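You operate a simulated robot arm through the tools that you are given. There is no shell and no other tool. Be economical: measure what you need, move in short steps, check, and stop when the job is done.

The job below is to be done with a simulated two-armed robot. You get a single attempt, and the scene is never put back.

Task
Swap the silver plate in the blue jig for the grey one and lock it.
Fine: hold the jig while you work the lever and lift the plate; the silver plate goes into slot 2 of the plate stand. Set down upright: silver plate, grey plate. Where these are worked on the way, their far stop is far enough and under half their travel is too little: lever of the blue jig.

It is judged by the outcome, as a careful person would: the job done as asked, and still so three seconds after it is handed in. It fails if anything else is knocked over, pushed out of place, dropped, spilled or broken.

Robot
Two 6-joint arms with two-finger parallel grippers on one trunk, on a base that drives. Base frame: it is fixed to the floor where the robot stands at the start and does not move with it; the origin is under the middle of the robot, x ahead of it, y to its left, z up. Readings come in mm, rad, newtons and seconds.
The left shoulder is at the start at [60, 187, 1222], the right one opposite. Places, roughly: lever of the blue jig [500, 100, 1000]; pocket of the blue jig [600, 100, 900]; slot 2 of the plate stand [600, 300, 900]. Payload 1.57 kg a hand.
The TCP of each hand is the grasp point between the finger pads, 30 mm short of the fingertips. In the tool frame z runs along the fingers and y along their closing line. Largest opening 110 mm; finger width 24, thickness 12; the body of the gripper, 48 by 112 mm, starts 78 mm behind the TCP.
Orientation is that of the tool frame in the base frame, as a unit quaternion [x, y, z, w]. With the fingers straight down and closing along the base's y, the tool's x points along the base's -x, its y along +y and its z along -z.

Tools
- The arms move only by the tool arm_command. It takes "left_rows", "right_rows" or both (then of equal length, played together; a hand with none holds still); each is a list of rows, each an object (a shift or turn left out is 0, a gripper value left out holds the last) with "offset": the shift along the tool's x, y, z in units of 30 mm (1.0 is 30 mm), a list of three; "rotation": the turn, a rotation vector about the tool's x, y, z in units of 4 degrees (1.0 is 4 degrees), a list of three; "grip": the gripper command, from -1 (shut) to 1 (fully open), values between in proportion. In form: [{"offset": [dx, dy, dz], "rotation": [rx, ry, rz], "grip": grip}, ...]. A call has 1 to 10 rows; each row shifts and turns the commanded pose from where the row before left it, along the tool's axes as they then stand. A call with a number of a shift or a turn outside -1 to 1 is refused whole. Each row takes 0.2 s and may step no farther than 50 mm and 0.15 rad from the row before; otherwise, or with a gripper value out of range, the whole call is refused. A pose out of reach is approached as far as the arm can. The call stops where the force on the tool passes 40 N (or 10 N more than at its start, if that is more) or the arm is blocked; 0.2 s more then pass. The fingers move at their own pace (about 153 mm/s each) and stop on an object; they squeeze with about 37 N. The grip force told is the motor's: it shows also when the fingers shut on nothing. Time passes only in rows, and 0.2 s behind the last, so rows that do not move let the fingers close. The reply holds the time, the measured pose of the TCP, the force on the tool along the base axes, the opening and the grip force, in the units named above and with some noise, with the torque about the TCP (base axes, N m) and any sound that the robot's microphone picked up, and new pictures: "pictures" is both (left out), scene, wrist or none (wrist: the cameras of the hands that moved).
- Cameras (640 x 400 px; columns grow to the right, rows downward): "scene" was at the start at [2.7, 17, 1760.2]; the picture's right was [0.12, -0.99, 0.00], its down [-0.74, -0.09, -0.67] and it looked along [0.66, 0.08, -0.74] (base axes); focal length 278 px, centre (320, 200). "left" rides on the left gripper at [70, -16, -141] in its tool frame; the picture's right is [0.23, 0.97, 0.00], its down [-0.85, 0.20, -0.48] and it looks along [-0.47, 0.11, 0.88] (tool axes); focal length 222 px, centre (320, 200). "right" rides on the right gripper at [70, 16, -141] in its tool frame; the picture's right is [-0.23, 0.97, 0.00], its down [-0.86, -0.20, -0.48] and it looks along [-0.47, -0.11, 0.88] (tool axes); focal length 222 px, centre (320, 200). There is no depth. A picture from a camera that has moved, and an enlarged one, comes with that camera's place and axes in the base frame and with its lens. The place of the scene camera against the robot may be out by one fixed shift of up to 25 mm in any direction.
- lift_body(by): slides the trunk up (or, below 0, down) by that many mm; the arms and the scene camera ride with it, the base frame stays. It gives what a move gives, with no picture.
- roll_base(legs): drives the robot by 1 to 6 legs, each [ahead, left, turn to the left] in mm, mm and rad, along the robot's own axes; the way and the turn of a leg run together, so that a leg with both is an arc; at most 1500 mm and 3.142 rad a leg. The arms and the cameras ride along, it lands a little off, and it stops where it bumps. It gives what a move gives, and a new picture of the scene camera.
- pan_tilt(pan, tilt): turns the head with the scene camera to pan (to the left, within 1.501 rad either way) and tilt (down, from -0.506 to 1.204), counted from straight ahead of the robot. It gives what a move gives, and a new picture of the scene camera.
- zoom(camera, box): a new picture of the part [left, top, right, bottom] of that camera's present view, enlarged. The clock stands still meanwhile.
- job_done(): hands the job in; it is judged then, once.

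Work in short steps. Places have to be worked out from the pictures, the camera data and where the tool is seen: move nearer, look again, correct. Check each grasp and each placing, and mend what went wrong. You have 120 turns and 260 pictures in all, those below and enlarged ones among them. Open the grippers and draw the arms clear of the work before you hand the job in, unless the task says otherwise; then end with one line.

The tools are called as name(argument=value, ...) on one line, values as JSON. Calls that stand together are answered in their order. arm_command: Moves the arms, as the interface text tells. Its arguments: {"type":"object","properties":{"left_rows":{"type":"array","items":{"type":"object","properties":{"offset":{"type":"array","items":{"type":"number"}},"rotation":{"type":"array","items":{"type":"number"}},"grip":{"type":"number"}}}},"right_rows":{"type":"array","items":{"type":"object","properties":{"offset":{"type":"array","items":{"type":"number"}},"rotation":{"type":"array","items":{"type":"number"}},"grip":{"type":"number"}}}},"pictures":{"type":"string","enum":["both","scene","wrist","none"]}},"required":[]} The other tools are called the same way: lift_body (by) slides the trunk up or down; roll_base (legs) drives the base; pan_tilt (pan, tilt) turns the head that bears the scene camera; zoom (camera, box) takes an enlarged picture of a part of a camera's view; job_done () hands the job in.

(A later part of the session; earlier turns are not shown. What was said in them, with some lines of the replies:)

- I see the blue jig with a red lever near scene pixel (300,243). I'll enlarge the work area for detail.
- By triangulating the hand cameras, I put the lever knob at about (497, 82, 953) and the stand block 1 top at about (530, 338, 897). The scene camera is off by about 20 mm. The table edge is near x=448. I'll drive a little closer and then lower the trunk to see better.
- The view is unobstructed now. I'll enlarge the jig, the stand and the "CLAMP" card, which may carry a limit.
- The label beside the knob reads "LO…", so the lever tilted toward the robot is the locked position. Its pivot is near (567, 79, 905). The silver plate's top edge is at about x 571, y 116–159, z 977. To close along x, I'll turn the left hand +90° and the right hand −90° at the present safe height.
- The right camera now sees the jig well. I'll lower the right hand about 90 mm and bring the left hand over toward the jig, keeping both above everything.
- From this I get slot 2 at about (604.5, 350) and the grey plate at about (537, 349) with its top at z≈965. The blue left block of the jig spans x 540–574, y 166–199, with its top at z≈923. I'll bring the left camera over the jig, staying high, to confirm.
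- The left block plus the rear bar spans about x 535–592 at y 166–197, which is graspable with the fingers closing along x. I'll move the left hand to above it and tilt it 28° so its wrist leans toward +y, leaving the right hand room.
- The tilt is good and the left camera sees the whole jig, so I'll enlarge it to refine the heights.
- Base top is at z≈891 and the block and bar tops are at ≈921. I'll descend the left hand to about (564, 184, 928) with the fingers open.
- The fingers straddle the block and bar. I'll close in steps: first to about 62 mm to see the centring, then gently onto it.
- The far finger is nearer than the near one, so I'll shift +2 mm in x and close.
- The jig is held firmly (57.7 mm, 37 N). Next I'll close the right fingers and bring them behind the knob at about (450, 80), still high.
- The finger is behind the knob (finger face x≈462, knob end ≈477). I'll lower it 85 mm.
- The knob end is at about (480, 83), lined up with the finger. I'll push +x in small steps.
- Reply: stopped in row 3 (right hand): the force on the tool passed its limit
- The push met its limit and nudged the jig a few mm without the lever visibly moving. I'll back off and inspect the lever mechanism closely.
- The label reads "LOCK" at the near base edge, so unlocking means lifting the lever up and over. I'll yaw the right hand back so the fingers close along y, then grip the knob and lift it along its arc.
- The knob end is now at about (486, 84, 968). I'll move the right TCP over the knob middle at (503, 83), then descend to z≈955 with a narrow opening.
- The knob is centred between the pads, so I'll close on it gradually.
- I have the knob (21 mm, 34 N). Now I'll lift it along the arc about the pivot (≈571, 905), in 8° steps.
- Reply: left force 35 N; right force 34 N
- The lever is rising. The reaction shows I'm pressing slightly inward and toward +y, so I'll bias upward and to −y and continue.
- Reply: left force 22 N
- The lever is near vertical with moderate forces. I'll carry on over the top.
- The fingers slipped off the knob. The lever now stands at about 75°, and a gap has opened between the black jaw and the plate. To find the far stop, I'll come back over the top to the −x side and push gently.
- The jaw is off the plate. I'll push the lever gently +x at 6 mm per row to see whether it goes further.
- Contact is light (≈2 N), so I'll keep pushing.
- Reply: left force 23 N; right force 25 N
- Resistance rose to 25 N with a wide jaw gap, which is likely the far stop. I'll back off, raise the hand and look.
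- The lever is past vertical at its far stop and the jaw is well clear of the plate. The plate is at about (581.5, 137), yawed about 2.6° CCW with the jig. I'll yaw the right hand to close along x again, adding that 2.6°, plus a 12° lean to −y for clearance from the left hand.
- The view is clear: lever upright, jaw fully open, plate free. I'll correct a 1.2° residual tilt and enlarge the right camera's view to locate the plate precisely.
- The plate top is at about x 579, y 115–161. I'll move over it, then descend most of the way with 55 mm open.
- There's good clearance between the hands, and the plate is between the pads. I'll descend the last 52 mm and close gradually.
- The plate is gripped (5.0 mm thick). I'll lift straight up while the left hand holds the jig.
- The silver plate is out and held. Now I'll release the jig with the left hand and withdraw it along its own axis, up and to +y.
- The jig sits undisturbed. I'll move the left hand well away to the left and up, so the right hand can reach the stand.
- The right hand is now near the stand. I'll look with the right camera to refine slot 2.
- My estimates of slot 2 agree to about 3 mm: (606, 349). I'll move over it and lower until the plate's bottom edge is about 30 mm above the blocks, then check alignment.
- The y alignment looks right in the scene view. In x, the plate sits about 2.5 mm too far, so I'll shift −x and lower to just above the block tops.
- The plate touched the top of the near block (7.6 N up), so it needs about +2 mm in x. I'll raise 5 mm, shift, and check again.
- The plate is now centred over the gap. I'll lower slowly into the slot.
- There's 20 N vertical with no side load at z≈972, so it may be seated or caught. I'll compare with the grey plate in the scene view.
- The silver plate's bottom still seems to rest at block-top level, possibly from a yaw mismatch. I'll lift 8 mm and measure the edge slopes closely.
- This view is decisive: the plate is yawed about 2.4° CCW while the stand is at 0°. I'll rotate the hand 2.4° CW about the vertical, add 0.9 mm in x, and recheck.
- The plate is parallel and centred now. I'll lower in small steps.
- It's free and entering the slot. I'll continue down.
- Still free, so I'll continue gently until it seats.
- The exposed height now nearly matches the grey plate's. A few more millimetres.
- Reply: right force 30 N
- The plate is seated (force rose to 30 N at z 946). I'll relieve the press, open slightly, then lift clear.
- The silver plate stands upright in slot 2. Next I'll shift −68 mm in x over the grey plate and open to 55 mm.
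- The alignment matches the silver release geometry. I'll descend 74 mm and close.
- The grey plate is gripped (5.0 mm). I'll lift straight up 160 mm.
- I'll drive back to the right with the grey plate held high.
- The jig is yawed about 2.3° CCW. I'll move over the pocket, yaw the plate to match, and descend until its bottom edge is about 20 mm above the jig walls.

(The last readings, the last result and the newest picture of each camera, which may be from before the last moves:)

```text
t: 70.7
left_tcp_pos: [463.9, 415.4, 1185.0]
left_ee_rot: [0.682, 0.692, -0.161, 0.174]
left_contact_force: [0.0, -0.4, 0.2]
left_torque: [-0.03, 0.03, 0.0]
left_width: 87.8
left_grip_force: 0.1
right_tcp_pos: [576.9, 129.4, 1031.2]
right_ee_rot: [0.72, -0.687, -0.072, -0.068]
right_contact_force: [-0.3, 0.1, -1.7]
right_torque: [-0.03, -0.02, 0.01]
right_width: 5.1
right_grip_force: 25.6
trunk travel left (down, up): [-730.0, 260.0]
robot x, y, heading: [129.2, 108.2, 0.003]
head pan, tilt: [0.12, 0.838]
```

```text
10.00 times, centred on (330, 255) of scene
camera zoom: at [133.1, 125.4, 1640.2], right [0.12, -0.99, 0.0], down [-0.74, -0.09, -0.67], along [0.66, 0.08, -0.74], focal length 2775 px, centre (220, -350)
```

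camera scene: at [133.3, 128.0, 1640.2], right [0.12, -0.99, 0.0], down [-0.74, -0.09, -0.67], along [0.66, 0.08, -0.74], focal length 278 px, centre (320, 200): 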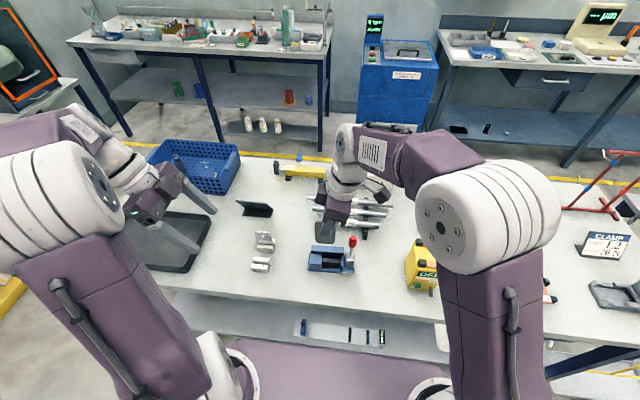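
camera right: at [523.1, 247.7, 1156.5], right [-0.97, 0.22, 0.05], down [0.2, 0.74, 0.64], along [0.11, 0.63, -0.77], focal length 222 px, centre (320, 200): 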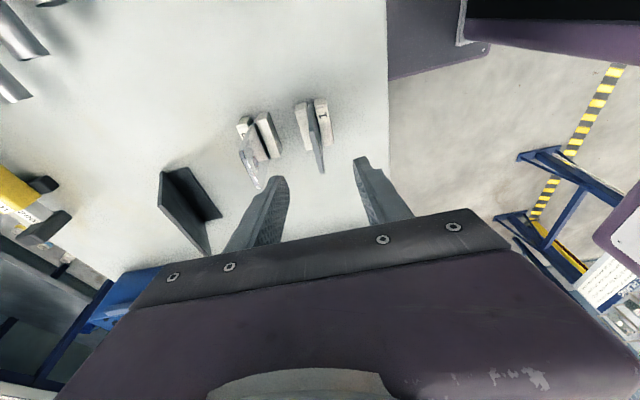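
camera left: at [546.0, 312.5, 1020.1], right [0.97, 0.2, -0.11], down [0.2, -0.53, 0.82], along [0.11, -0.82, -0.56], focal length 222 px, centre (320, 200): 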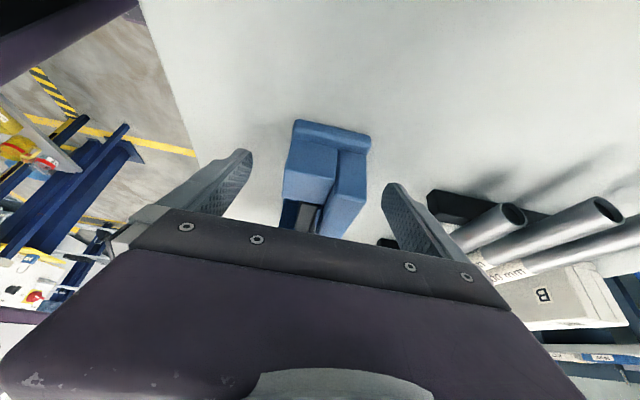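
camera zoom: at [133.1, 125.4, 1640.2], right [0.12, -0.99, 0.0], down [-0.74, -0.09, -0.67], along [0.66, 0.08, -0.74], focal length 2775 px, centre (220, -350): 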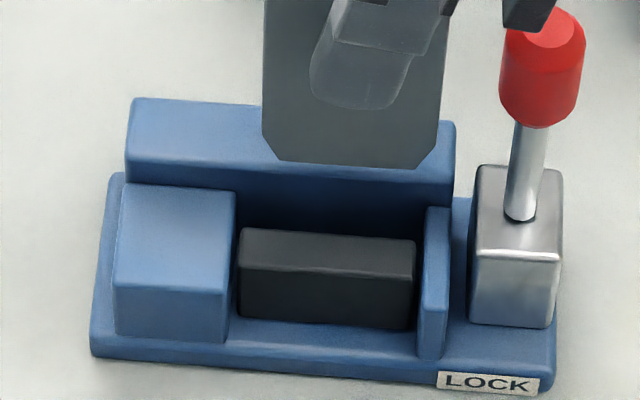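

x is centred in the gap. y needs +4.5 mm and yaw −1°, so I'll adjust, then lower 18 mm.

arm_command(right_rows=[{"offset": [-0.147, -0.007, 0.031], "rotation": [0.052, 0, 0.245]}, {"offset": [0.06, 0, 0.295]}, {"offset": [0.06, 0, 0.295]}, {"offset": [0, 0, 0]}], pictures="none")

zoom(camera="scene", box=[305, 235, 355, 275])

zoom(camera="right", box=[280, 100, 380, 200])

```text
t: 71.7
left_tcp_pos: [465.7, 415.9, 1184.4]
left_ee_rot: [0.681, 0.692, -0.161, 0.176]
left_contact_force: [0.4, 0.6, 0.6]
left_torque: [-0.03, 0.0, -0.01]
left_width: 87.9
left_grip_force: 0.2
right_tcp_pos: [577.2, 134.7, 1010.4]
right_ee_rot: [0.713, -0.694, -0.071, -0.07]
right_contact_force: [0.9, -0.2, -1.6]
right_torque: [0.0, -0.03, 0.01]
right_width: 4.8
right_grip_force: 26.1
trunk travel left (down, up): [-730.0, 260.0]
robot x, y, heading: [130.1, 107.8, 0.003]
head pan, tilt: [0.12, 0.838]
```

```text
10.00 times, centred on (330, 255) of scene
camera zoom: at [133.2, 125.7, 1640.2], right [0.12, -0.99, 0.0], down [-0.74, -0.09, -0.67], along [0.66, 0.08, -0.74], focal length 2775 px, centre (220, -350)
```

zoom: 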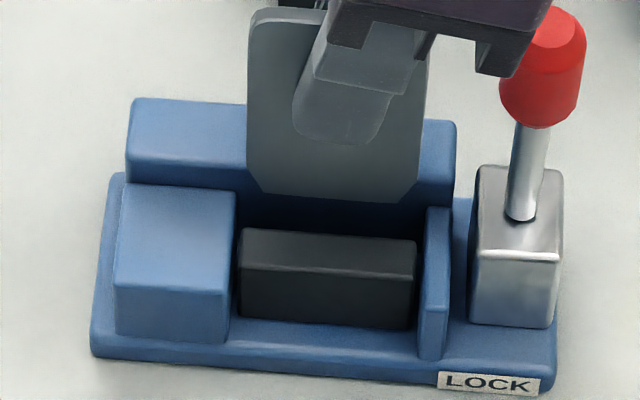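

```text
4.00 times, centred on (330, 150) of right
camera zoom: at [564.6, 37.8, 1135.9], right [-0.98, 0.19, 0.05], down [0.18, 0.75, 0.64], along [0.09, 0.63, -0.77], focal length 888 px, centre (280, 400)
```

zoom: 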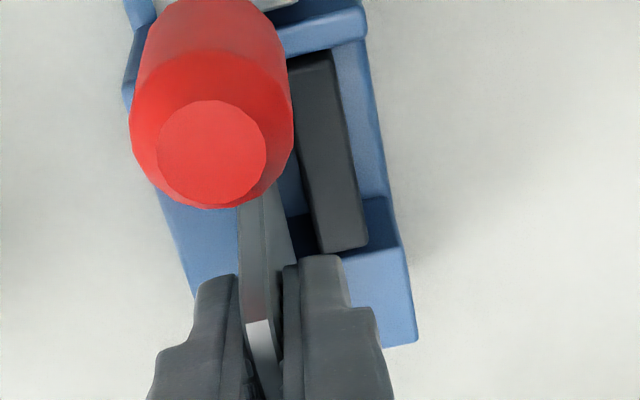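

The plate is within about 1 mm of the pocket centre. I'll shift +1 mm in y and lower 15 mm.

arm_command(right_rows=[{"offset": [-0.033, 0, 0.007]}, {"offset": [0.035, 0, 0.163]}, {"offset": [0.035, 0, 0.163]}, {"offset": [0.035, 0, 0.163]}, {"offset": [0, 0, 0]}], pictures="none")

zoom(camera="scene", box=[305, 235, 355, 275])

```text
t: 72.9
left_tcp_pos: [464.5, 415.5, 1184.8]
left_ee_rot: [0.682, 0.692, -0.162, 0.175]
left_contact_force: [-0.7, 0.3, 0.1]
left_torque: [-0.02, -0.02, -0.02]
left_width: 88.1
left_grip_force: 0.1
right_tcp_pos: [574.6, 134.1, 995.3]
right_ee_rot: [0.714, -0.693, -0.071, -0.069]
right_contact_force: [-0.9, -0.2, -0.9]
right_torque: [-0.04, 0.0, -0.01]
right_width: 4.9
right_grip_force: 25.5
trunk travel left (down, up): [-730.0, 260.0]
robot x, y, heading: [132.3, 108.5, 0.005]
head pan, tilt: [0.12, 0.838]
```

```text
10.00 times, centred on (330, 255) of scene
camera zoom: at [133.2, 125.6, 1640.2], right [0.12, -0.99, 0.0], down [-0.74, -0.09, -0.67], along [0.66, 0.08, -0.74], focal length 2775 px, centre (220, -350)
```

zoom: 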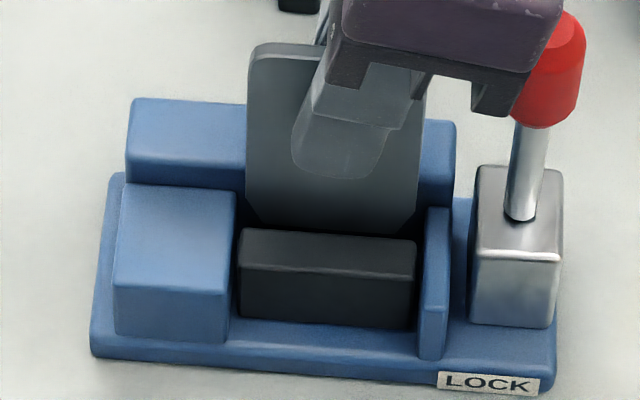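

The plate is entering the pocket freely. I'll continue down about 20 mm.

arm_command(right_rows=[{"offset": [0.035, 0, 0.163]}, {"offset": [0.035, 0, 0.163]}, {"offset": [0.035, 0, 0.163]}, {"offset": [0.035, 0, 0.163]}, {"offset": [0, 0, 0]}], pictures="none")

zoom(camera="scene", box=[305, 235, 355, 275])

```text
t: 74.1
left_tcp_pos: [463.3, 415.6, 1184.9]
left_ee_rot: [0.682, 0.692, -0.161, 0.175]
left_contact_force: [0.8, -0.1, 0.4]
left_torque: [0.03, 0.01, -0.02]
left_width: 87.9
left_grip_force: 0.1
right_tcp_pos: [575.5, 134.0, 977.2]
right_ee_rot: [0.714, -0.693, -0.071, -0.069]
right_contact_force: [-0.8, 0.6, -2.7]
right_torque: [-0.04, 0.05, 0.0]
right_width: 4.8
right_grip_force: 25.1
trunk travel left (down, up): [-730.0, 260.0]
robot x, y, heading: [133.8, 108.5, 0.012]
head pan, tilt: [0.12, 0.838]
```

```text
10.00 times, centred on (330, 255) of scene
camera zoom: at [133.2, 125.6, 1640.2], right [0.12, -0.99, 0.0], down [-0.74, -0.09, -0.67], along [0.66, 0.08, -0.74], focal length 2775 px, centre (220, -350)
```

zoom: 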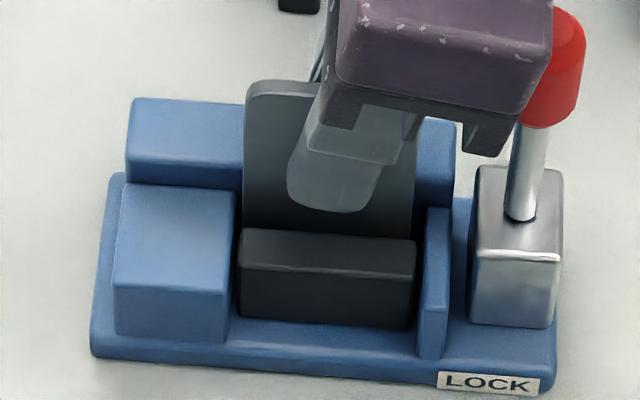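

Plate is well inside; a few more millimetres until it seats.

arm_command(right_rows=[{"offset": [0.021, 0, 0.098]}, {"offset": [0.021, 0, 0.098]}, {"offset": [0.021, 0, 0.098]}, {"offset": [0, 0, 0]}], pictures="none")

```text
t: 75.1
left_tcp_pos: [462.3, 415.1, 1185.8]
left_ee_rot: [0.683, 0.691, -0.16, 0.175]
left_contact_force: [-0.1, -0.1, 0.4]
left_torque: [0.0, 0.0, -0.01]
left_width: 88.0
left_grip_force: 0.1
right_tcp_pos: [576.2, 135.6, 971.0]
right_ee_rot: [0.714, -0.693, -0.07, -0.071]
right_contact_force: [0.0, 0.0, 21.7]
right_torque: [0.14, -0.04, 0.06]
right_width: 4.4
right_grip_force: 25.3
trunk travel left (down, up): [-730.0, 260.0]
robot x, y, heading: [135.6, 106.5, 0.003]
head pan, tilt: [0.12, 0.838]
```

Seated at z 971 with 22 N. I'll relieve the press, ease the plate against the rear bar (+x), and see the contact force.

arm_command(right_rows=[{"offset": [-0.018, 0, -0.085]}, {"offset": [0, -0.06, 0]}, {"offset": [0, -0.06, 0]}, {"offset": [0, 0, 0]}], pictures="none")

zoom(camera="scene", box=[305, 235, 355, 275])

```text
t: 76.1
left_tcp_pos: [463.4, 415.9, 1184.8]
left_ee_rot: [0.682, 0.692, -0.161, 0.175]
left_contact_force: [0.4, 0.3, 0.2]
left_torque: [0.0, 0.0, 0.0]
left_width: 88.2
left_grip_force: 0.0
right_tcp_pos: [578.0, 134.3, 971.4]
right_ee_rot: [0.714, -0.693, -0.071, -0.069]
right_contact_force: [-2.2, 0.0, 1.7]
right_torque: [0.08, 0.11, 0.03]
right_width: 5.1
right_grip_force: 25.1
trunk travel left (down, up): [-730.0, 260.0]
robot x, y, heading: [130.9, 107.9, 0.005]
head pan, tilt: [0.12, 0.838]
```

```text
10.00 times, centred on (330, 255) of scene
camera zoom: at [132.2, 125.8, 1640.1], right [0.12, -0.99, 0.0], down [-0.74, -0.09, -0.67], along [0.66, 0.08, -0.74], focal length 2775 px, centre (220, -350)
```

zoom: 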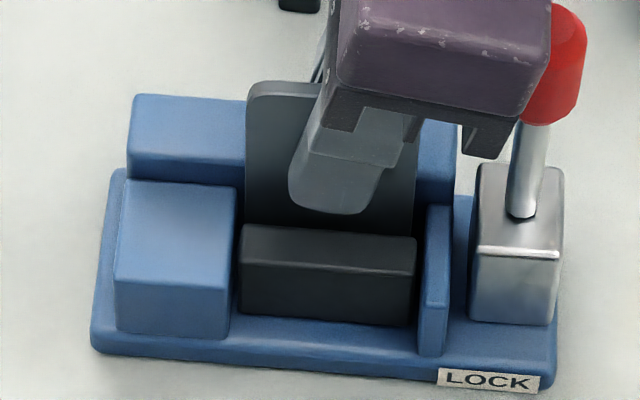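

The plate is resting against the bar. I'll release it and lift the hand clear.

arm_command(right_rows=[{"grip": -0.85}, {"grip": -0.7}, {"grip": -0.55}, {"offset": [-0.17, 0, -0.815], "grip": -0.55}, {"offset": [-0.17, 0, -0.815]}, {"offset": [-0.17, 0, -0.815]}, {"offset": [-0.17, 0, -0.815]}, {"offset": [-0.17, 0, -0.815]}, {"offset": [0.5, 0, -0.5]}, {"offset": [0.8, 0, 0.17]}], pictures="wrist")

zoom(camera="scene", box=[300, 220, 370, 280])

```text
t: 78.3
left_tcp_pos: [463.9, 416.1, 1186.7]
left_ee_rot: [0.682, 0.692, -0.161, 0.175]
left_contact_force: [-0.7, -0.7, -0.1]
left_torque: [0.02, -0.01, 0.01]
left_width: 87.9
left_grip_force: 0.0
right_tcp_pos: [579.2, 94.6, 1096.4]
right_ee_rot: [0.713, -0.694, -0.071, -0.07]
right_contact_force: [-0.3, -0.7, 0.1]
right_torque: [0.0, 0.0, 0.03]
right_width: 24.7
right_grip_force: 0.0
trunk travel left (down, up): [-730.0, 260.0]
robot x, y, heading: [129.6, 110.9, 0.003]
head pan, tilt: [0.12, 0.838]
camera right: at [568.1, -1.9, 1221.0], right [-0.98, 0.19, 0.05], down [0.18, 0.75, 0.64], along [0.09, 0.63, -0.77], focal length 222 px, centre (320, 200)
```

right: 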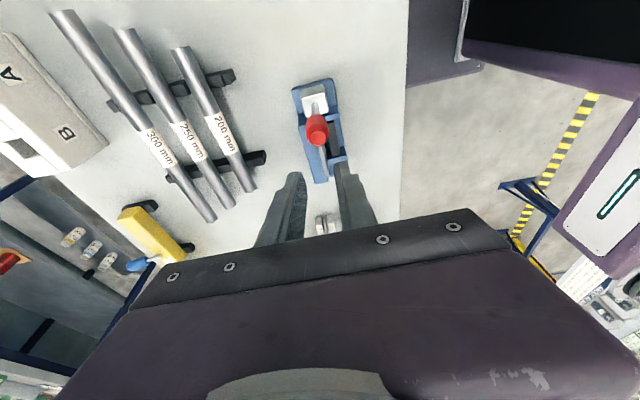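

```text
6.67 times, centred on (335, 250) of scene
camera zoom: at [133.4, 124.5, 1640.2], right [0.12, -0.99, 0.0], down [-0.74, -0.09, -0.67], along [0.66, 0.08, -0.74], focal length 1850 px, centre (220, -133)
```

zoom: 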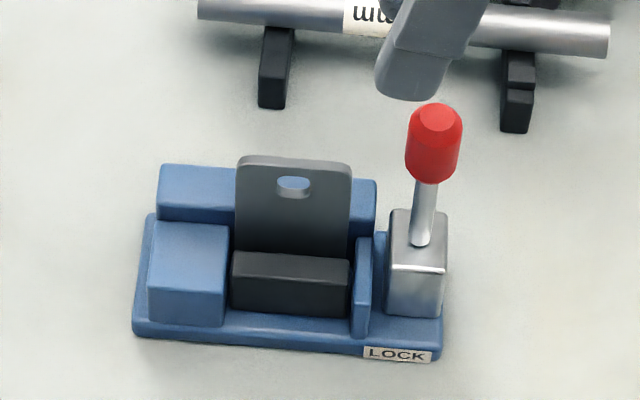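

The grey plate stands in the pocket. I'll now prepare the right hand for the knob, removing the lean and yawing 90° to close along y, while it's high and the left hand is away.

arm_command(right_rows=[{"rotation": [0, 1, 0], "offset": [0, 0, -0.5]}, {"rotation": [0, 1, 0]}, {"rotation": [0, 1, 0]}, {"rotation": [0, 0, 1]}, {"rotation": [0, 0, 1]}, {"rotation": [0, 0, 1]}, {"rotation": [0, 0, 1]}, {"rotation": [0, 0, 1]}, {"rotation": [0, 0, 1]}, {"rotation": [0, 0, 1]}], pictures="none")

arm_command(right_rows=[{"rotation": [0, 0, 1]}, {"rotation": [0, 0, 1]}, {"rotation": [0, 0, 1]}, {"rotation": [0, 0, 1]}, {"rotation": [0, 0, 1]}, {"rotation": [0, 0, 1]}, {"rotation": [0, 0, 1]}, {"rotation": [0, 0, 1]}, {"rotation": [0, 0, 1]}, {"rotation": [0, 0, 1]}], pictures="none")

arm_command(right_rows=[{"rotation": [0, 0, 1]}, {"rotation": [0, 0, 1]}, {"rotation": [0, 0, 1]}, {"rotation": [0, 0, 1]}, {"rotation": [0, 0, 1]}, {"rotation": [0, 0, 0.5], "grip": -0.35}], pictures="wrist")

zoom(camera="right", box=[220, 80, 420, 220])

```text
t: 80.5
left_tcp_pos: [463.8, 416.1, 1184.3]
left_ee_rot: [0.682, 0.691, -0.162, 0.175]
left_contact_force: [0.1, 0.3, -0.4]
left_torque: [0.03, -0.01, 0.06]
left_width: 88.0
left_grip_force: 0.0
right_tcp_pos: [582.4, 92.5, 1111.4]
right_ee_rot: [-0.526, 0.85, -0.004, -0.002]
right_contact_force: [0.0, 0.5, 0.1]
right_torque: [0.01, 0.03, -0.04]
right_width: 24.5
right_grip_force: 0.1
trunk travel left (down, up): [-730.0, 260.0]
robot x, y, heading: [132.8, 113.0, 0.012]
head pan, tilt: [0.12, 0.838]
```

```text
t: 82.7
left_tcp_pos: [463.6, 416.0, 1185.8]
left_ee_rot: [0.682, 0.692, -0.161, 0.174]
left_contact_force: [-0.2, -0.1, 0.3]
left_torque: [0.0, 0.0, 0.01]
left_width: 88.0
left_grip_force: 0.0
right_tcp_pos: [580.2, 91.8, 1112.3]
right_ee_rot: [-0.205, 0.979, -0.005, 0.0]
right_contact_force: [0.9, 0.0, 0.8]
right_torque: [0.02, -0.01, 0.02]
right_width: 24.8
right_grip_force: 0.1
trunk travel left (down, up): [-730.0, 260.0]
robot x, y, heading: [131.9, 112.1, 0.004]
head pan, tilt: [0.12, 0.838]
```

```text
t: 84.1
left_tcp_pos: [463.4, 416.2, 1185.4]
left_ee_rot: [0.682, 0.691, -0.161, 0.175]
left_contact_force: [0.3, -0.3, -0.3]
left_torque: [-0.01, -0.01, -0.03]
left_width: 88.2
left_grip_force: 0.1
right_tcp_pos: [582.2, 93.2, 1111.5]
right_ee_rot: [-0.015, 1.0, -0.006, 0.001]
right_contact_force: [0.5, 0.7, 0.3]
right_torque: [0.02, 0.01, -0.03]
right_width: 35.8
right_grip_force: 0.0
trunk travel left (down, up): [-730.0, 260.0]
robot x, y, heading: [130.8, 112.2, 0.009]
head pan, tilt: [0.12, 0.838]
camera right: at [512.3, 109.1, 1252.9], right [0.2, 0.98, -0.01], down [0.86, -0.17, 0.48], along [0.47, -0.1, -0.88], focal length 222 px, centre (320, 200)
```

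right: 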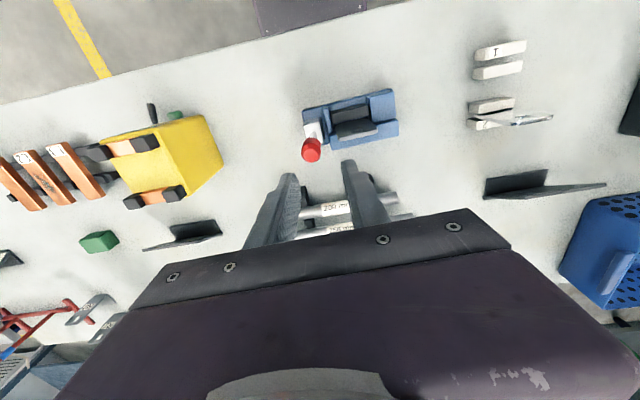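

```text
2.86 times, centred on (320, 150) of right
camera zoom: at [512.3, 109.1, 1252.9], right [0.2, 0.98, -0.01], down [0.86, -0.17, 0.48], along [0.47, -0.1, -0.88], focal length 635 px, centre (320, 343)
```

zoom: 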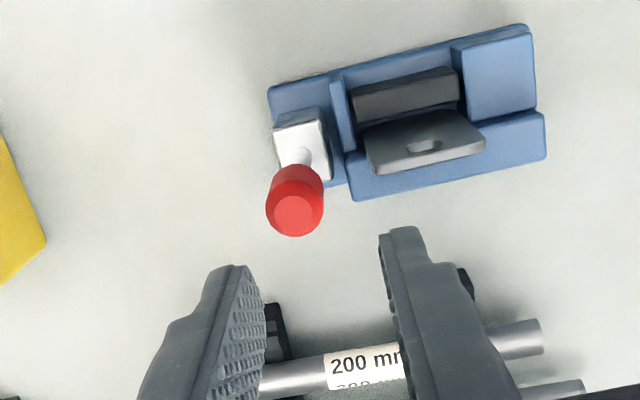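

The knob end is at about (582, 85, 1016), with the lever upright. I'll bring the left hand back along its retreat path to regrip the jig.

arm_command(left_rows=[{"offset": [-0.64, 0.41, 0.67]}, {"offset": [-0.64, 0.41, 0.67]}, {"offset": [-0.64, 0.41, 0.67]}, {"offset": [-0.64, 0.41, 0.67]}, {"offset": [-0.64, 0.41, 0.67]}, {"offset": [-0.64, 0.41, 0.67]}, {"offset": [-0.64, 0.41, 0.67]}, {"offset": [-0.64, 0.41, 0.67]}], pictures="none")

arm_command(left_rows=[{"offset": [0.45, 0.03, 0.85]}, {"offset": [0.45, 0, 0.85]}, {"offset": [0.45, 0, 0.85]}, {"offset": [0.45, 0, 0.85]}], pictures="both")

zoom(camera="left", box=[220, 60, 440, 240])

```text
t: 85.9
left_tcp_pos: [568.7, 205.0, 1115.4]
left_ee_rot: [0.682, 0.692, -0.161, 0.175]
left_contact_force: [-0.5, -0.5, -0.3]
left_torque: [-0.01, 0.01, -0.01]
left_width: 87.9
left_grip_force: 0.0
right_tcp_pos: [581.7, 92.2, 1111.5]
right_ee_rot: [-0.015, 1.0, -0.004, 0.0]
right_contact_force: [0.4, 0.6, 0.3]
right_torque: [0.02, 0.0, 0.02]
right_width: 35.8
right_grip_force: 0.1
trunk travel left (down, up): [-730.0, 260.0]
robot x, y, heading: [130.4, 108.7, 0.001]
head pan, tilt: [0.12, 0.838]
```

```text
t: 86.9
left_tcp_pos: [571.3, 207.8, 998.7]
left_ee_rot: [0.682, 0.692, -0.162, 0.175]
left_contact_force: [-0.1, 0.9, 0.6]
left_torque: [0.01, 0.01, 0.01]
left_width: 87.9
left_grip_force: 0.1
right_tcp_pos: [581.6, 93.4, 1111.1]
right_ee_rot: [-0.015, 1.0, -0.005, 0.001]
right_contact_force: [-0.3, -0.5, -0.3]
right_torque: [0.0, -0.02, -0.02]
right_width: 35.9
right_grip_force: 0.0
trunk travel left (down, up): [-730.0, 260.0]
robot x, y, heading: [130.6, 104.0, 0.005]
head pan, tilt: [0.12, 0.838]
camera scene: at [134.4, 125.8, 1640.2], right [0.12, -0.99, 0.0], down [-0.74, -0.09, -0.67], along [0.66, 0.08, -0.74], focal length 278 px, centre (320, 200)
camera left: at [549.0, 334.7, 1093.8], right [0.97, 0.22, -0.09], down [0.2, -0.53, 0.82], along [0.13, -0.82, -0.56], focal length 222 px, centre (320, 200)
```

scene: 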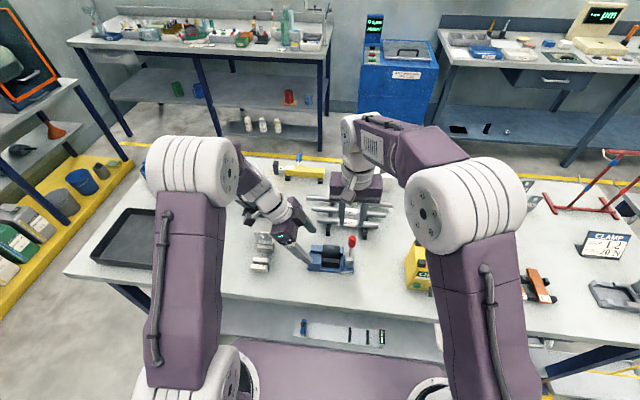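
left: 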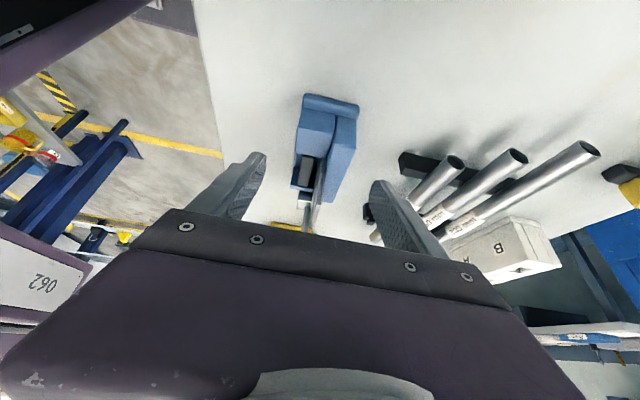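

```text
2.22 times, centred on (330, 150) of left
camera zoom: at [549.0, 334.7, 1093.8], right [0.97, 0.22, -0.09], down [0.2, -0.53, 0.82], along [0.13, -0.82, -0.56], focal length 494 px, centre (298, 311)
```

zoom: 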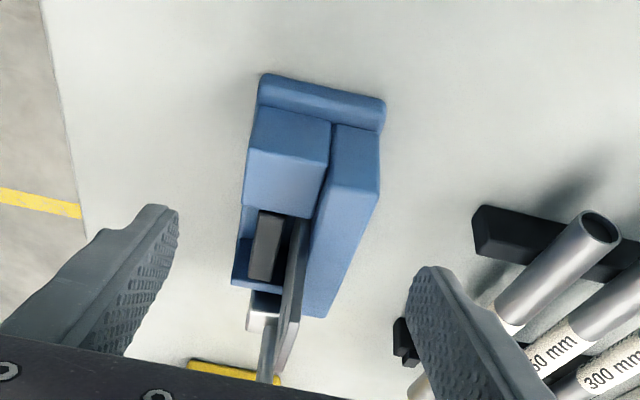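

Lined up over the block, so I'll descend the rest of the way and pre-close to 62 mm to check centring.

arm_command(left_rows=[{"offset": [0.45, 0, 0.8]}, {"offset": [0.05, 0, 0.9]}, {"offset": [0, 0, 0.7]}, {"grip": 0.2}, {"grip": 0.15}, {"grip": 0.15}], pictures="none")

zoom(camera="left", box=[220, 90, 440, 240])

```text
t: 88.3
left_tcp_pos: [573.6, 186.8, 928.6]
left_ee_rot: [0.682, 0.692, -0.162, 0.175]
left_contact_force: [0.1, -0.9, 0.0]
left_torque: [0.03, -0.03, -0.03]
left_width: 63.1
left_grip_force: 0.0
right_tcp_pos: [580.8, 93.8, 1110.9]
right_ee_rot: [-0.015, 1.0, -0.005, -0.001]
right_contact_force: [-0.4, -0.6, 0.3]
right_torque: [0.0, -0.01, 0.01]
right_width: 35.9
right_grip_force: 0.0
trunk travel left (down, up): [-730.0, 260.0]
robot x, y, heading: [129.4, 106.3, 0.006]
head pan, tilt: [0.12, 0.838]
```

```text
2.67 times, centred on (330, 165) of left
camera zoom: at [551.2, 313.7, 1022.4], right [0.97, 0.22, -0.09], down [0.2, -0.53, 0.82], along [0.13, -0.82, -0.56], focal length 592 px, centre (293, 293)
```

zoom: 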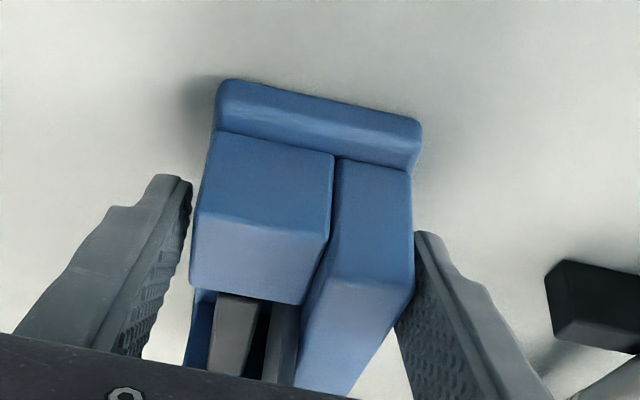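

Centred. I'll close the left grip on the jig, and check the knob and plate from the right camera.

arm_command(left_rows=[{"grip": 0.06}, {"grip": 0.0}, {"grip": -0.15}, {"grip": -0.5}, {"grip": -1}], pictures="none")

zoom(camera="right", box=[220, 80, 420, 220])

```text
t: 89.5
left_tcp_pos: [573.2, 187.0, 929.4]
left_ee_rot: [0.682, 0.691, -0.162, 0.175]
left_contact_force: [1.9, 0.3, 2.5]
left_torque: [-0.14, 0.17, 0.22]
left_width: 58.2
left_grip_force: 36.9
right_tcp_pos: [582.0, 93.1, 1112.0]
right_ee_rot: [-0.015, 1.0, -0.005, 0.001]
right_contact_force: [-0.5, -0.2, 0.4]
right_torque: [0.01, -0.01, -0.02]
right_width: 35.8
right_grip_force: 0.0
trunk travel left (down, up): [-730.0, 260.0]
robot x, y, heading: [130.4, 108.7, 0.004]
head pan, tilt: [0.12, 0.838]
```

```text
2.86 times, centred on (320, 150) of right
camera zoom: at [512.6, 109.1, 1252.9], right [0.2, 0.98, -0.01], down [0.86, -0.17, 0.48], along [0.47, -0.1, -0.88], focal length 635 px, centre (320, 343)
```

zoom: 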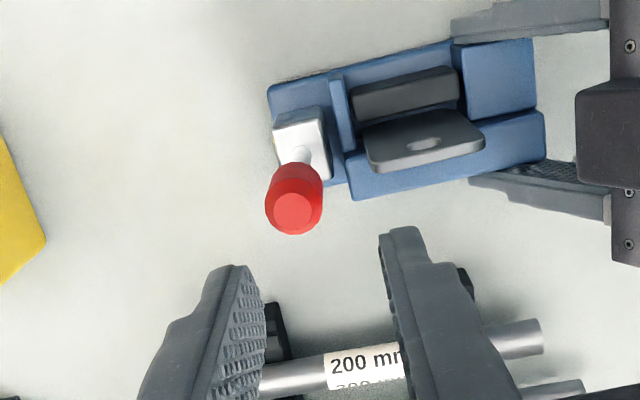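

The jig is held again (58 mm, 37 N). I'll centre the right hand over the knob and descend partway.

arm_command(right_rows=[{"offset": [0, -0.3, 0]}, {"offset": [0, 0, 0.75]}, {"offset": [0, 0, 0.75]}], pictures="none")

zoom(camera="right", box=[220, 80, 420, 220])

```text
t: 90.3
left_tcp_pos: [572.8, 186.1, 928.6]
left_ee_rot: [0.682, 0.692, -0.161, 0.175]
left_contact_force: [1.2, -0.7, 3.2]
left_torque: [-0.18, 0.21, 0.15]
left_width: 58.2
left_grip_force: 37.4
right_tcp_pos: [583.0, 83.2, 1067.0]
right_ee_rot: [-0.015, 1.0, -0.006, 0.001]
right_contact_force: [-0.1, -0.5, 0.2]
right_torque: [0.0, 0.01, -0.01]
right_width: 35.8
right_grip_force: 0.0
trunk travel left (down, up): [-730.0, 260.0]
robot x, y, heading: [129.4, 108.3, 0.003]
head pan, tilt: [0.12, 0.838]
```

```text
2.86 times, centred on (320, 150) of right
camera zoom: at [512.9, 99.7, 1208.7], right [0.2, 0.98, -0.01], down [0.86, -0.17, 0.48], along [0.47, -0.1, -0.88], focal length 635 px, centre (320, 343)
```

zoom: 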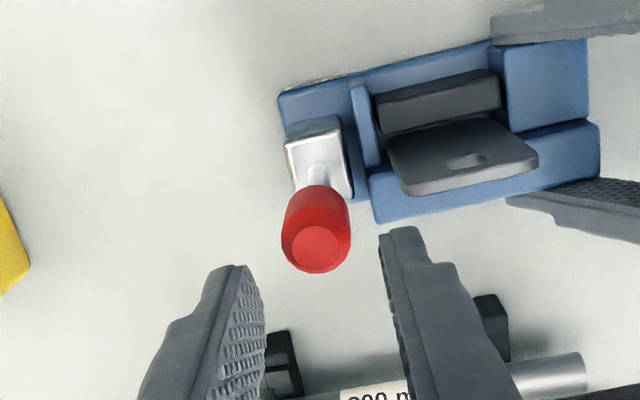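

The knob is centred at about (581, 84). I'll descend to z 1013, with fingertips just above the plate's top, and close on the knob.

arm_command(right_rows=[{"offset": [0, 0, 0.9]}, {"offset": [0, 0, 0.9]}, {"grip": -0.6}, {"grip": -1}, {"grip": -1}], pictures="none")

zoom(camera="right", box=[220, 80, 420, 220])

```text
t: 91.5
left_tcp_pos: [572.9, 186.2, 929.7]
left_ee_rot: [0.682, 0.692, -0.162, 0.175]
left_contact_force: [2.5, -11.6, 3.1]
left_torque: [0.84, 0.36, 0.17]
left_width: 58.1
left_grip_force: 37.7
right_tcp_pos: [582.0, 83.3, 1013.2]
right_ee_rot: [-0.014, 1.0, -0.004, 0.0]
right_contact_force: [-0.6, 11.9, 0.0]
right_torque: [0.36, -0.03, -0.09]
right_width: 20.9
right_grip_force: 34.7
trunk travel left (down, up): [-730.0, 260.0]
robot x, y, heading: [128.2, 108.0, 0.004]
head pan, tilt: [0.12, 0.838]
```

```text
2.86 times, centred on (320, 150) of right
camera zoom: at [512.4, 99.1, 1154.2], right [0.2, 0.98, -0.01], down [0.86, -0.17, 0.48], along [0.47, -0.1, -0.88], focal length 635 px, centre (320, 343)
```

zoom: 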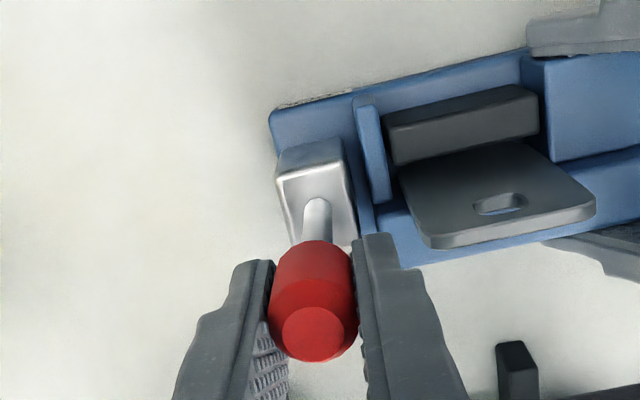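

The knob is gripped. I'll move it back along the arc toward −x in 8° steps, with a small +y relief.

arm_command(right_rows=[{"offset": [0.44, 0.03, 0.03]}, {"offset": [0.43, 0, 0.093]}, {"offset": [0.417, 0, 0.153]}], pictures="none")

zoom(camera="right", box=[220, 80, 420, 220])

```text
t: 92.3
left_tcp_pos: [570.8, 186.7, 928.5]
left_ee_rot: [0.682, 0.692, -0.162, 0.175]
left_contact_force: [-15.6, -6.7, 0.9]
left_torque: [0.49, 0.43, -1.57]
left_width: 57.8
left_grip_force: 37.5
right_tcp_pos: [542.4, 81.6, 1005.1]
right_ee_rot: [-0.014, 1.0, -0.004, 0.001]
right_contact_force: [13.7, 4.7, 6.7]
right_torque: [0.08, -1.04, 0.01]
right_width: 21.2
right_grip_force: 34.4
trunk travel left (down, up): [-730.0, 260.0]
robot x, y, heading: [132.6, 109.5, 0.001]
head pan, tilt: [0.12, 0.838]
```

```text
2.86 times, centred on (320, 150) of right
camera zoom: at [472.4, 97.7, 1145.6], right [0.2, 0.98, -0.01], down [0.86, -0.17, 0.48], along [0.47, -0.1, -0.88], focal length 635 px, centre (320, 343)
```

zoom: 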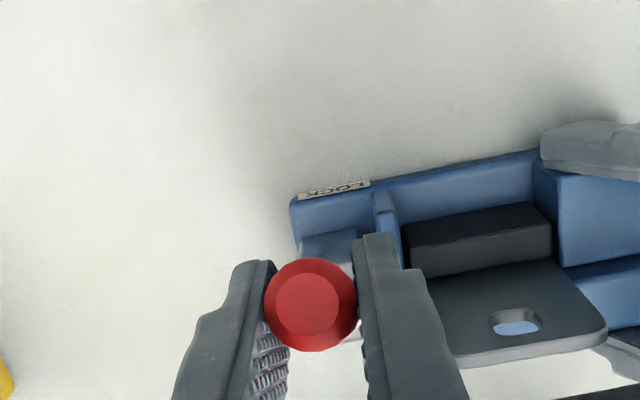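

Moving well; the jaw is now against the plate. I'll continue down the arc.

arm_command(right_rows=[{"offset": [0.393, 0, 0.273]}, {"offset": [0.353, 0, 0.337]}], pictures="none")

zoom(camera="right", box=[220, 80, 420, 220])

```text
t: 92.9
left_tcp_pos: [571.5, 186.0, 928.6]
left_ee_rot: [0.682, 0.692, -0.161, 0.175]
left_contact_force: [-15.0, -10.8, 0.3]
left_torque: [1.0, 0.24, -0.87]
left_width: 58.1
left_grip_force: 36.9
right_tcp_pos: [519.6, 81.9, 987.4]
right_ee_rot: [-0.015, 1.0, -0.004, 0.002]
right_contact_force: [11.6, 10.6, 8.6]
right_torque: [-0.27, -0.97, -0.24]
right_width: 21.1
right_grip_force: 34.2
trunk travel left (down, up): [-730.0, 260.0]
robot x, y, heading: [131.3, 105.7, 0.008]
head pan, tilt: [0.12, 0.838]
```

```text
2.86 times, centred on (320, 150) of right
camera zoom: at [450.0, 97.9, 1128.0], right [0.2, 0.98, -0.01], down [0.86, -0.17, 0.48], along [0.47, -0.1, -0.88], focal length 635 px, centre (320, 343)
```

zoom: 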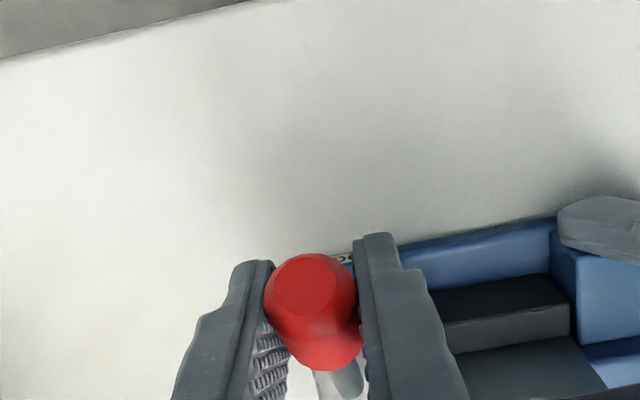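

Good progress. I'll continue two more steps, bearing downward.

arm_command(right_rows=[{"offset": [0.287, 0, 0.373]}, {"offset": [0.18, 0.03, 0.34]}], pictures="none")

zoom(camera="right", box=[220, 80, 420, 220])

```text
t: 93.5
left_tcp_pos: [572.2, 186.5, 928.4]
left_ee_rot: [0.681, 0.692, -0.16, 0.176]
left_contact_force: [-11.9, -5.9, -0.3]
left_torque: [0.41, 0.5, -0.72]
left_width: 57.8
left_grip_force: 36.6
right_tcp_pos: [505.5, 82.1, 966.1]
right_ee_rot: [-0.014, 1.0, -0.005, 0.0]
right_contact_force: [6.4, 5.6, 11.6]
right_torque: [-0.12, -0.97, -0.15]
right_width: 21.4
right_grip_force: 34.6
trunk travel left (down, up): [-730.0, 260.0]
robot x, y, heading: [127.9, 107.3, 0.006]
head pan, tilt: [0.12, 0.838]
```

```text
2.86 times, centred on (320, 150) of right
camera zoom: at [436.5, 97.9, 1106.6], right [0.2, 0.98, -0.01], down [0.86, -0.17, 0.48], along [0.47, -0.1, -0.88], focal length 635 px, centre (320, 343)
```

zoom: 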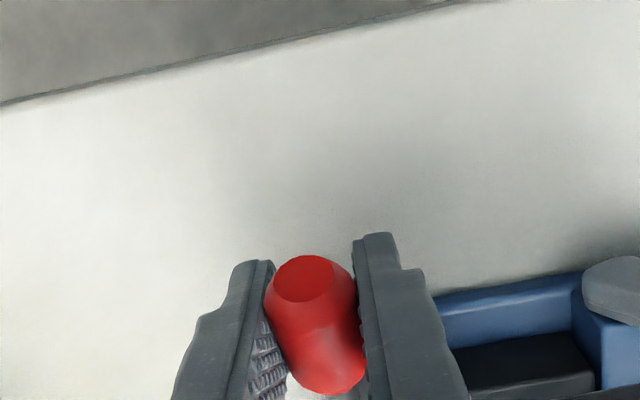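

Close to the locked angle. I'll continue down gently to find the stop.

arm_command(right_rows=[{"offset": [0.12, 0, 0.25]}, {"offset": [0.08, 0, 0.25]}, {"offset": [0.04, 0, 0.2]}], pictures="none")

zoom(camera="right", box=[220, 80, 420, 220])

```text
t: 94.3
left_tcp_pos: [571.6, 186.3, 929.7]
left_ee_rot: [0.683, 0.691, -0.159, 0.176]
left_contact_force: [-9.7, 0.8, -4.0]
left_torque: [0.1, -1.19, -0.75]
left_width: 57.8
left_grip_force: 36.8
right_tcp_pos: [497.3, 81.7, 947.4]
right_ee_rot: [-0.015, 1.0, -0.005, 0.002]
right_contact_force: [10.2, -4.0, 31.6]
right_torque: [-0.07, -0.56, -0.41]
right_width: 21.3
right_grip_force: 34.6
trunk travel left (down, up): [-730.0, 260.0]
robot x, y, heading: [131.8, 112.1, 0.004]
head pan, tilt: [0.12, 0.838]
```

```text
2.86 times, centred on (320, 150) of right
camera zoom: at [428.4, 97.7, 1087.8], right [0.2, 0.98, -0.01], down [0.86, -0.17, 0.48], along [0.47, -0.1, -0.88], focal length 635 px, centre (320, 343)
```

zoom: 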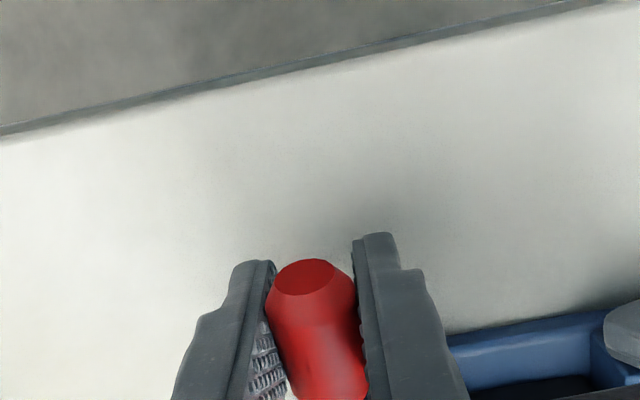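

Resistance has reached 32 N, the locked stop. I'll release the knob and lift away to inspect.

arm_command(right_rows=[{"offset": [0, 0, -0.1], "grip": -0.6}, {"grip": -0.3}, {"grip": -0.1}, {"offset": [0, 0, -0.9], "grip": -0.1}, {"offset": [0, 0, -0.9]}, {"offset": [0, 0, -0.9]}, {"offset": [0.5, -0.9, -0.5]}, {"offset": [0.3, -0.9, -0.3]}, {"offset": [0, -0.9, 0]}, {"offset": [0, -0.9, 0]}], pictures="both")

zoom(camera="scene", box=[280, 210, 380, 285])

zoom(camera="right", box=[320, 60, 560, 210])

```text
t: 96.5
left_tcp_pos: [572.9, 186.7, 928.5]
left_ee_rot: [0.682, 0.691, -0.162, 0.175]
left_contact_force: [2.1, -0.3, 8.7]
left_torque: [0.22, 0.3, 0.12]
left_width: 57.7
left_grip_force: 37.1
right_tcp_pos: [477.9, -27.1, 1053.1]
right_ee_rot: [-0.015, 1.0, -0.006, 0.0]
right_contact_force: [0.7, -0.3, -0.8]
right_torque: [0.02, 0.0, -0.03]
right_width: 49.5
right_grip_force: 0.1
trunk travel left (down, up): [-730.0, 260.0]
robot x, y, heading: [132.1, 110.3, 0.004]
head pan, tilt: [0.12, 0.838]
camera scene: at [132.7, 125.4, 1640.2], right [0.12, -0.99, 0.0], down [-0.74, -0.09, -0.67], along [0.66, 0.08, -0.74], focal length 278 px, centre (320, 200)
camera right: at [408.6, -11.9, 1194.2], right [0.2, 0.98, -0.01], down [0.86, -0.17, 0.48], along [0.47, -0.1, -0.88], focal length 222 px, centre (320, 200)
```

scene: 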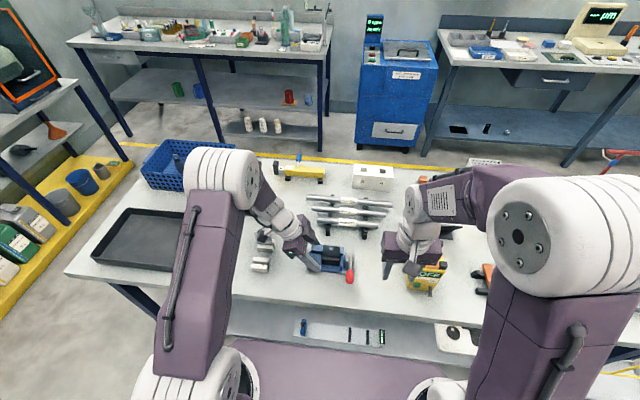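
right: 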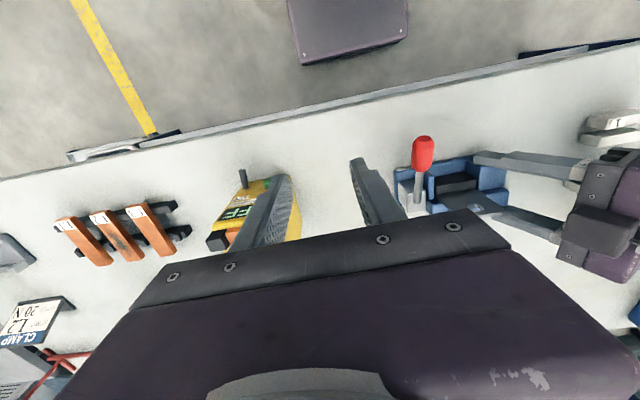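

```text
5.33 times, centred on (330, 248) of scene
camera zoom: at [132.7, 125.4, 1640.2], right [0.12, -0.99, 0.0], down [-0.74, -0.09, -0.67], along [0.66, 0.08, -0.74], focal length 1480 px, centre (267, -53)
```

zoom: 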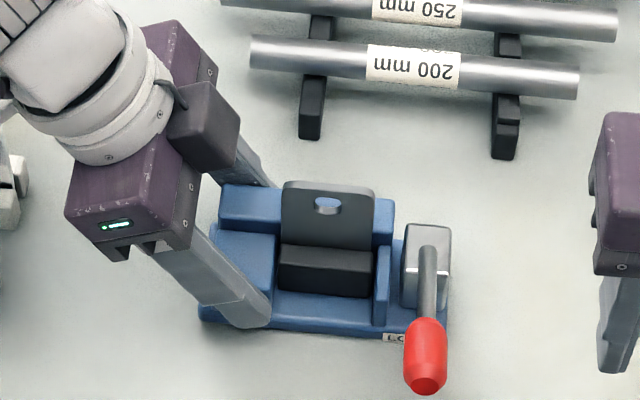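

```text
2.67 times, centred on (440, 135) of right
camera zoom: at [408.6, -11.9, 1194.2], right [0.2, 0.98, -0.01], down [0.86, -0.17, 0.48], along [0.47, -0.1, -0.88], focal length 592 px, centre (0, 373)
```

zoom: 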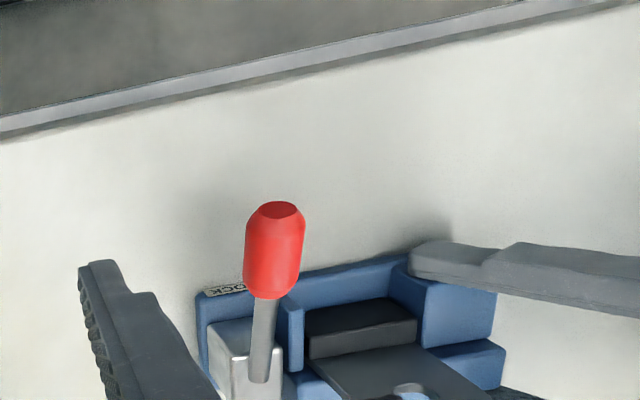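

It's locked as at the start: the knob is over the LOCK label and the jaw is against the grey plate. While the left hand still holds the jig, I'll slide it back the roughly 6 mm / 2° it was nudged, in small steps.

arm_command(left_rows=[{"offset": [-0.03, -0.073, 0.016], "rotation": [0.074, 0, 0.14]}, {"offset": [-0.03, -0.073, 0.016], "rotation": [0.074, 0, 0.14]}, {"offset": [-0.03, -0.073, 0.016], "rotation": [0.074, 0, 0.14]}, {"offset": [0, 0, 0]}], pictures="none")

zoom(camera="scene", box=[280, 210, 380, 285])

```text
t: 97.5
left_tcp_pos: [565.9, 183.6, 929.6]
left_ee_rot: [0.693, 0.68, -0.163, 0.173]
left_contact_force: [9.2, 1.3, 19.6]
left_torque: [-0.33, 0.33, 0.23]
left_width: 57.8
left_grip_force: 37.0
right_tcp_pos: [478.5, -27.6, 1053.6]
right_ee_rot: [-0.015, 1.0, -0.005, 0.0]
right_contact_force: [0.0, 0.0, 0.6]
right_torque: [-0.02, 0.01, 0.01]
right_width: 49.5
right_grip_force: 0.0
trunk travel left (down, up): [-730.0, 260.0]
robot x, y, heading: [129.7, 107.8, 0.009]
head pan, tilt: [0.12, 0.838]
```

```text
5.33 times, centred on (330, 248) of scene
camera zoom: at [132.8, 125.5, 1640.4], right [0.12, -0.99, 0.0], down [-0.74, -0.09, -0.67], along [0.66, 0.08, -0.74], focal length 1480 px, centre (267, -53)
```

zoom: 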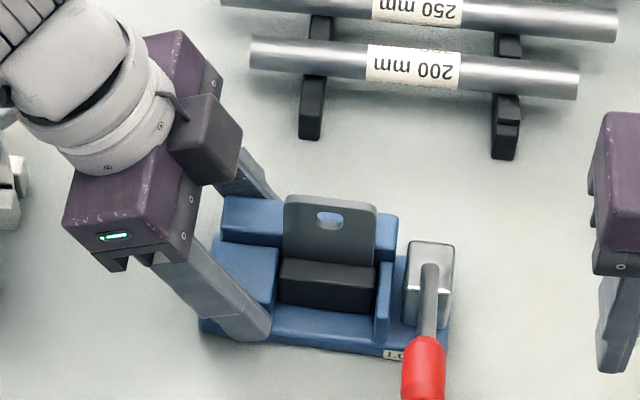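

The jig is back at its original place. Now I'll release with the left hand and withdraw both hands upward.

arm_command(left_rows=[{"grip": -0.1}, {"grip": 0.2}, {"grip": 0.6}, {"offset": [0, 0, -0.7], "grip": 0.6}, {"offset": [0, 0, -0.9]}, {"offset": [-0.3, 0, -0.85]}, {"offset": [-0.3, 0, -0.85]}, {"offset": [-0.2, 0, -0.85]}, {"offset": [0, 0, -0.85]}, {"offset": [0, -0.5, -0.85]}], right_rows=[{"offset": [0, 0, -0.5]}, {"offset": [0, 0, -0.5]}, {"offset": [0, 0, -0.5]}, {"offset": [0, 0, -0.5]}, {"offset": [0, 0, -0.5]}, {"offset": [0, 0, -0.5]}, {"offset": [0, 0, -0.5]}, {"offset": [0, 0, 0]}, {"offset": [0, 0, 0]}, {"offset": [0, 0, 0]}], pictures="scene")

arm_command(left_rows=[{"offset": [0.5, -0.5, -0.7]}, {"offset": [0.5, -0.5, -0.7]}, {"offset": [0.5, -0.5, -0.7]}, {"offset": [0.5, -0.5, -0.7]}], pictures="scene")

zoom(camera="scene", box=[230, 200, 390, 310])

```text
t: 99.7
left_tcp_pos: [547.2, 243.2, 1095.8]
left_ee_rot: [0.693, 0.681, -0.163, 0.172]
left_contact_force: [-0.3, 0.6, 0.7]
left_torque: [0.0, -0.02, 0.04]
left_width: 88.2
left_grip_force: 0.1
right_tcp_pos: [476.6, -24.3, 1159.7]
right_ee_rot: [-0.015, 1.0, -0.005, 0.001]
right_contact_force: [-0.6, -0.4, 0.2]
right_torque: [0.0, 0.0, -0.01]
right_width: 49.4
right_grip_force: 0.0
trunk travel left (down, up): [-730.0, 260.0]
robot x, y, heading: [129.3, 107.5, 0.004]
head pan, tilt: [0.12, 0.838]
camera scene: at [131.1, 125.7, 1640.2], right [0.12, -0.99, 0.0], down [-0.74, -0.09, -0.67], along [0.67, 0.08, -0.74], focal length 278 px, centre (320, 200)
```

scene: 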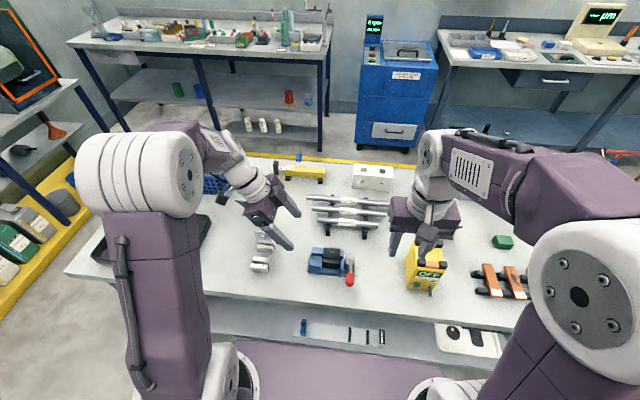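

```text
t: 100.7
left_tcp_pos: [488.7, 337.9, 1142.0]
left_ee_rot: [0.693, 0.68, -0.165, 0.172]
left_contact_force: [0.7, 0.9, 0.2]
left_torque: [0.0, -0.01, -0.02]
left_width: 87.9
left_grip_force: 0.0
right_tcp_pos: [477.4, -24.6, 1158.3]
right_ee_rot: [-0.015, 1.0, -0.005, 0.0]
right_contact_force: [-0.5, -0.1, 0.2]
right_torque: [0.0, 0.0, 0.0]
right_width: 49.6
right_grip_force: 0.0
trunk travel left (down, up): [-730.0, 260.0]
robot x, y, heading: [129.3, 108.8, 0.001]
head pan, tilt: [0.12, 0.838]
camera scene: at [131.9, 126.5, 1640.2], right [0.12, -0.99, 0.0], down [-0.74, -0.09, -0.67], along [0.66, 0.08, -0.74], focal length 278 px, centre (320, 200)
```

scene: 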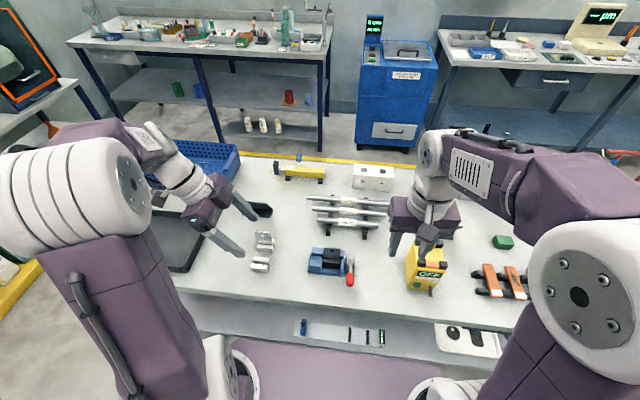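

```text
3.64 times, centred on (310, 255) of scene
camera zoom: at [131.9, 126.5, 1640.2], right [0.12, -0.99, 0.0], down [-0.74, -0.09, -0.67], along [0.66, 0.08, -0.74], focal length 1009 px, centre (356, 0)
```

zoom: 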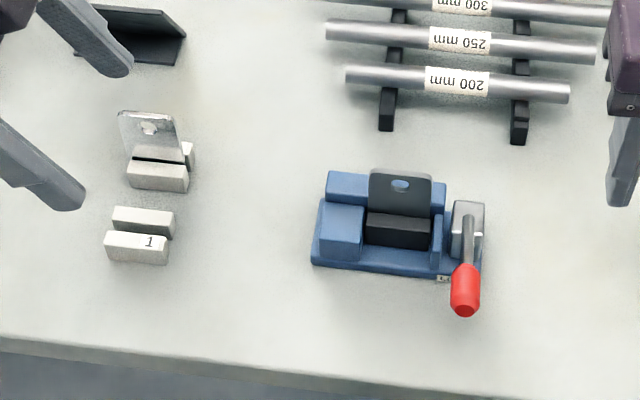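

Everything checks out: the silver plate stands in slot 2, the grey plate is locked in the jig, and nothing else was disturbed. Both hands are open and clear.

job_done()

```text
The job is handed in.
```

The swap is finished and handed in: the silver plate stands upright in slot 2 of the stand, and the grey plate is upright in the blue jig with the lever locked. While I worked the lever the jig got nudged about 6 mm and 2°, and I slid it back to where it started.
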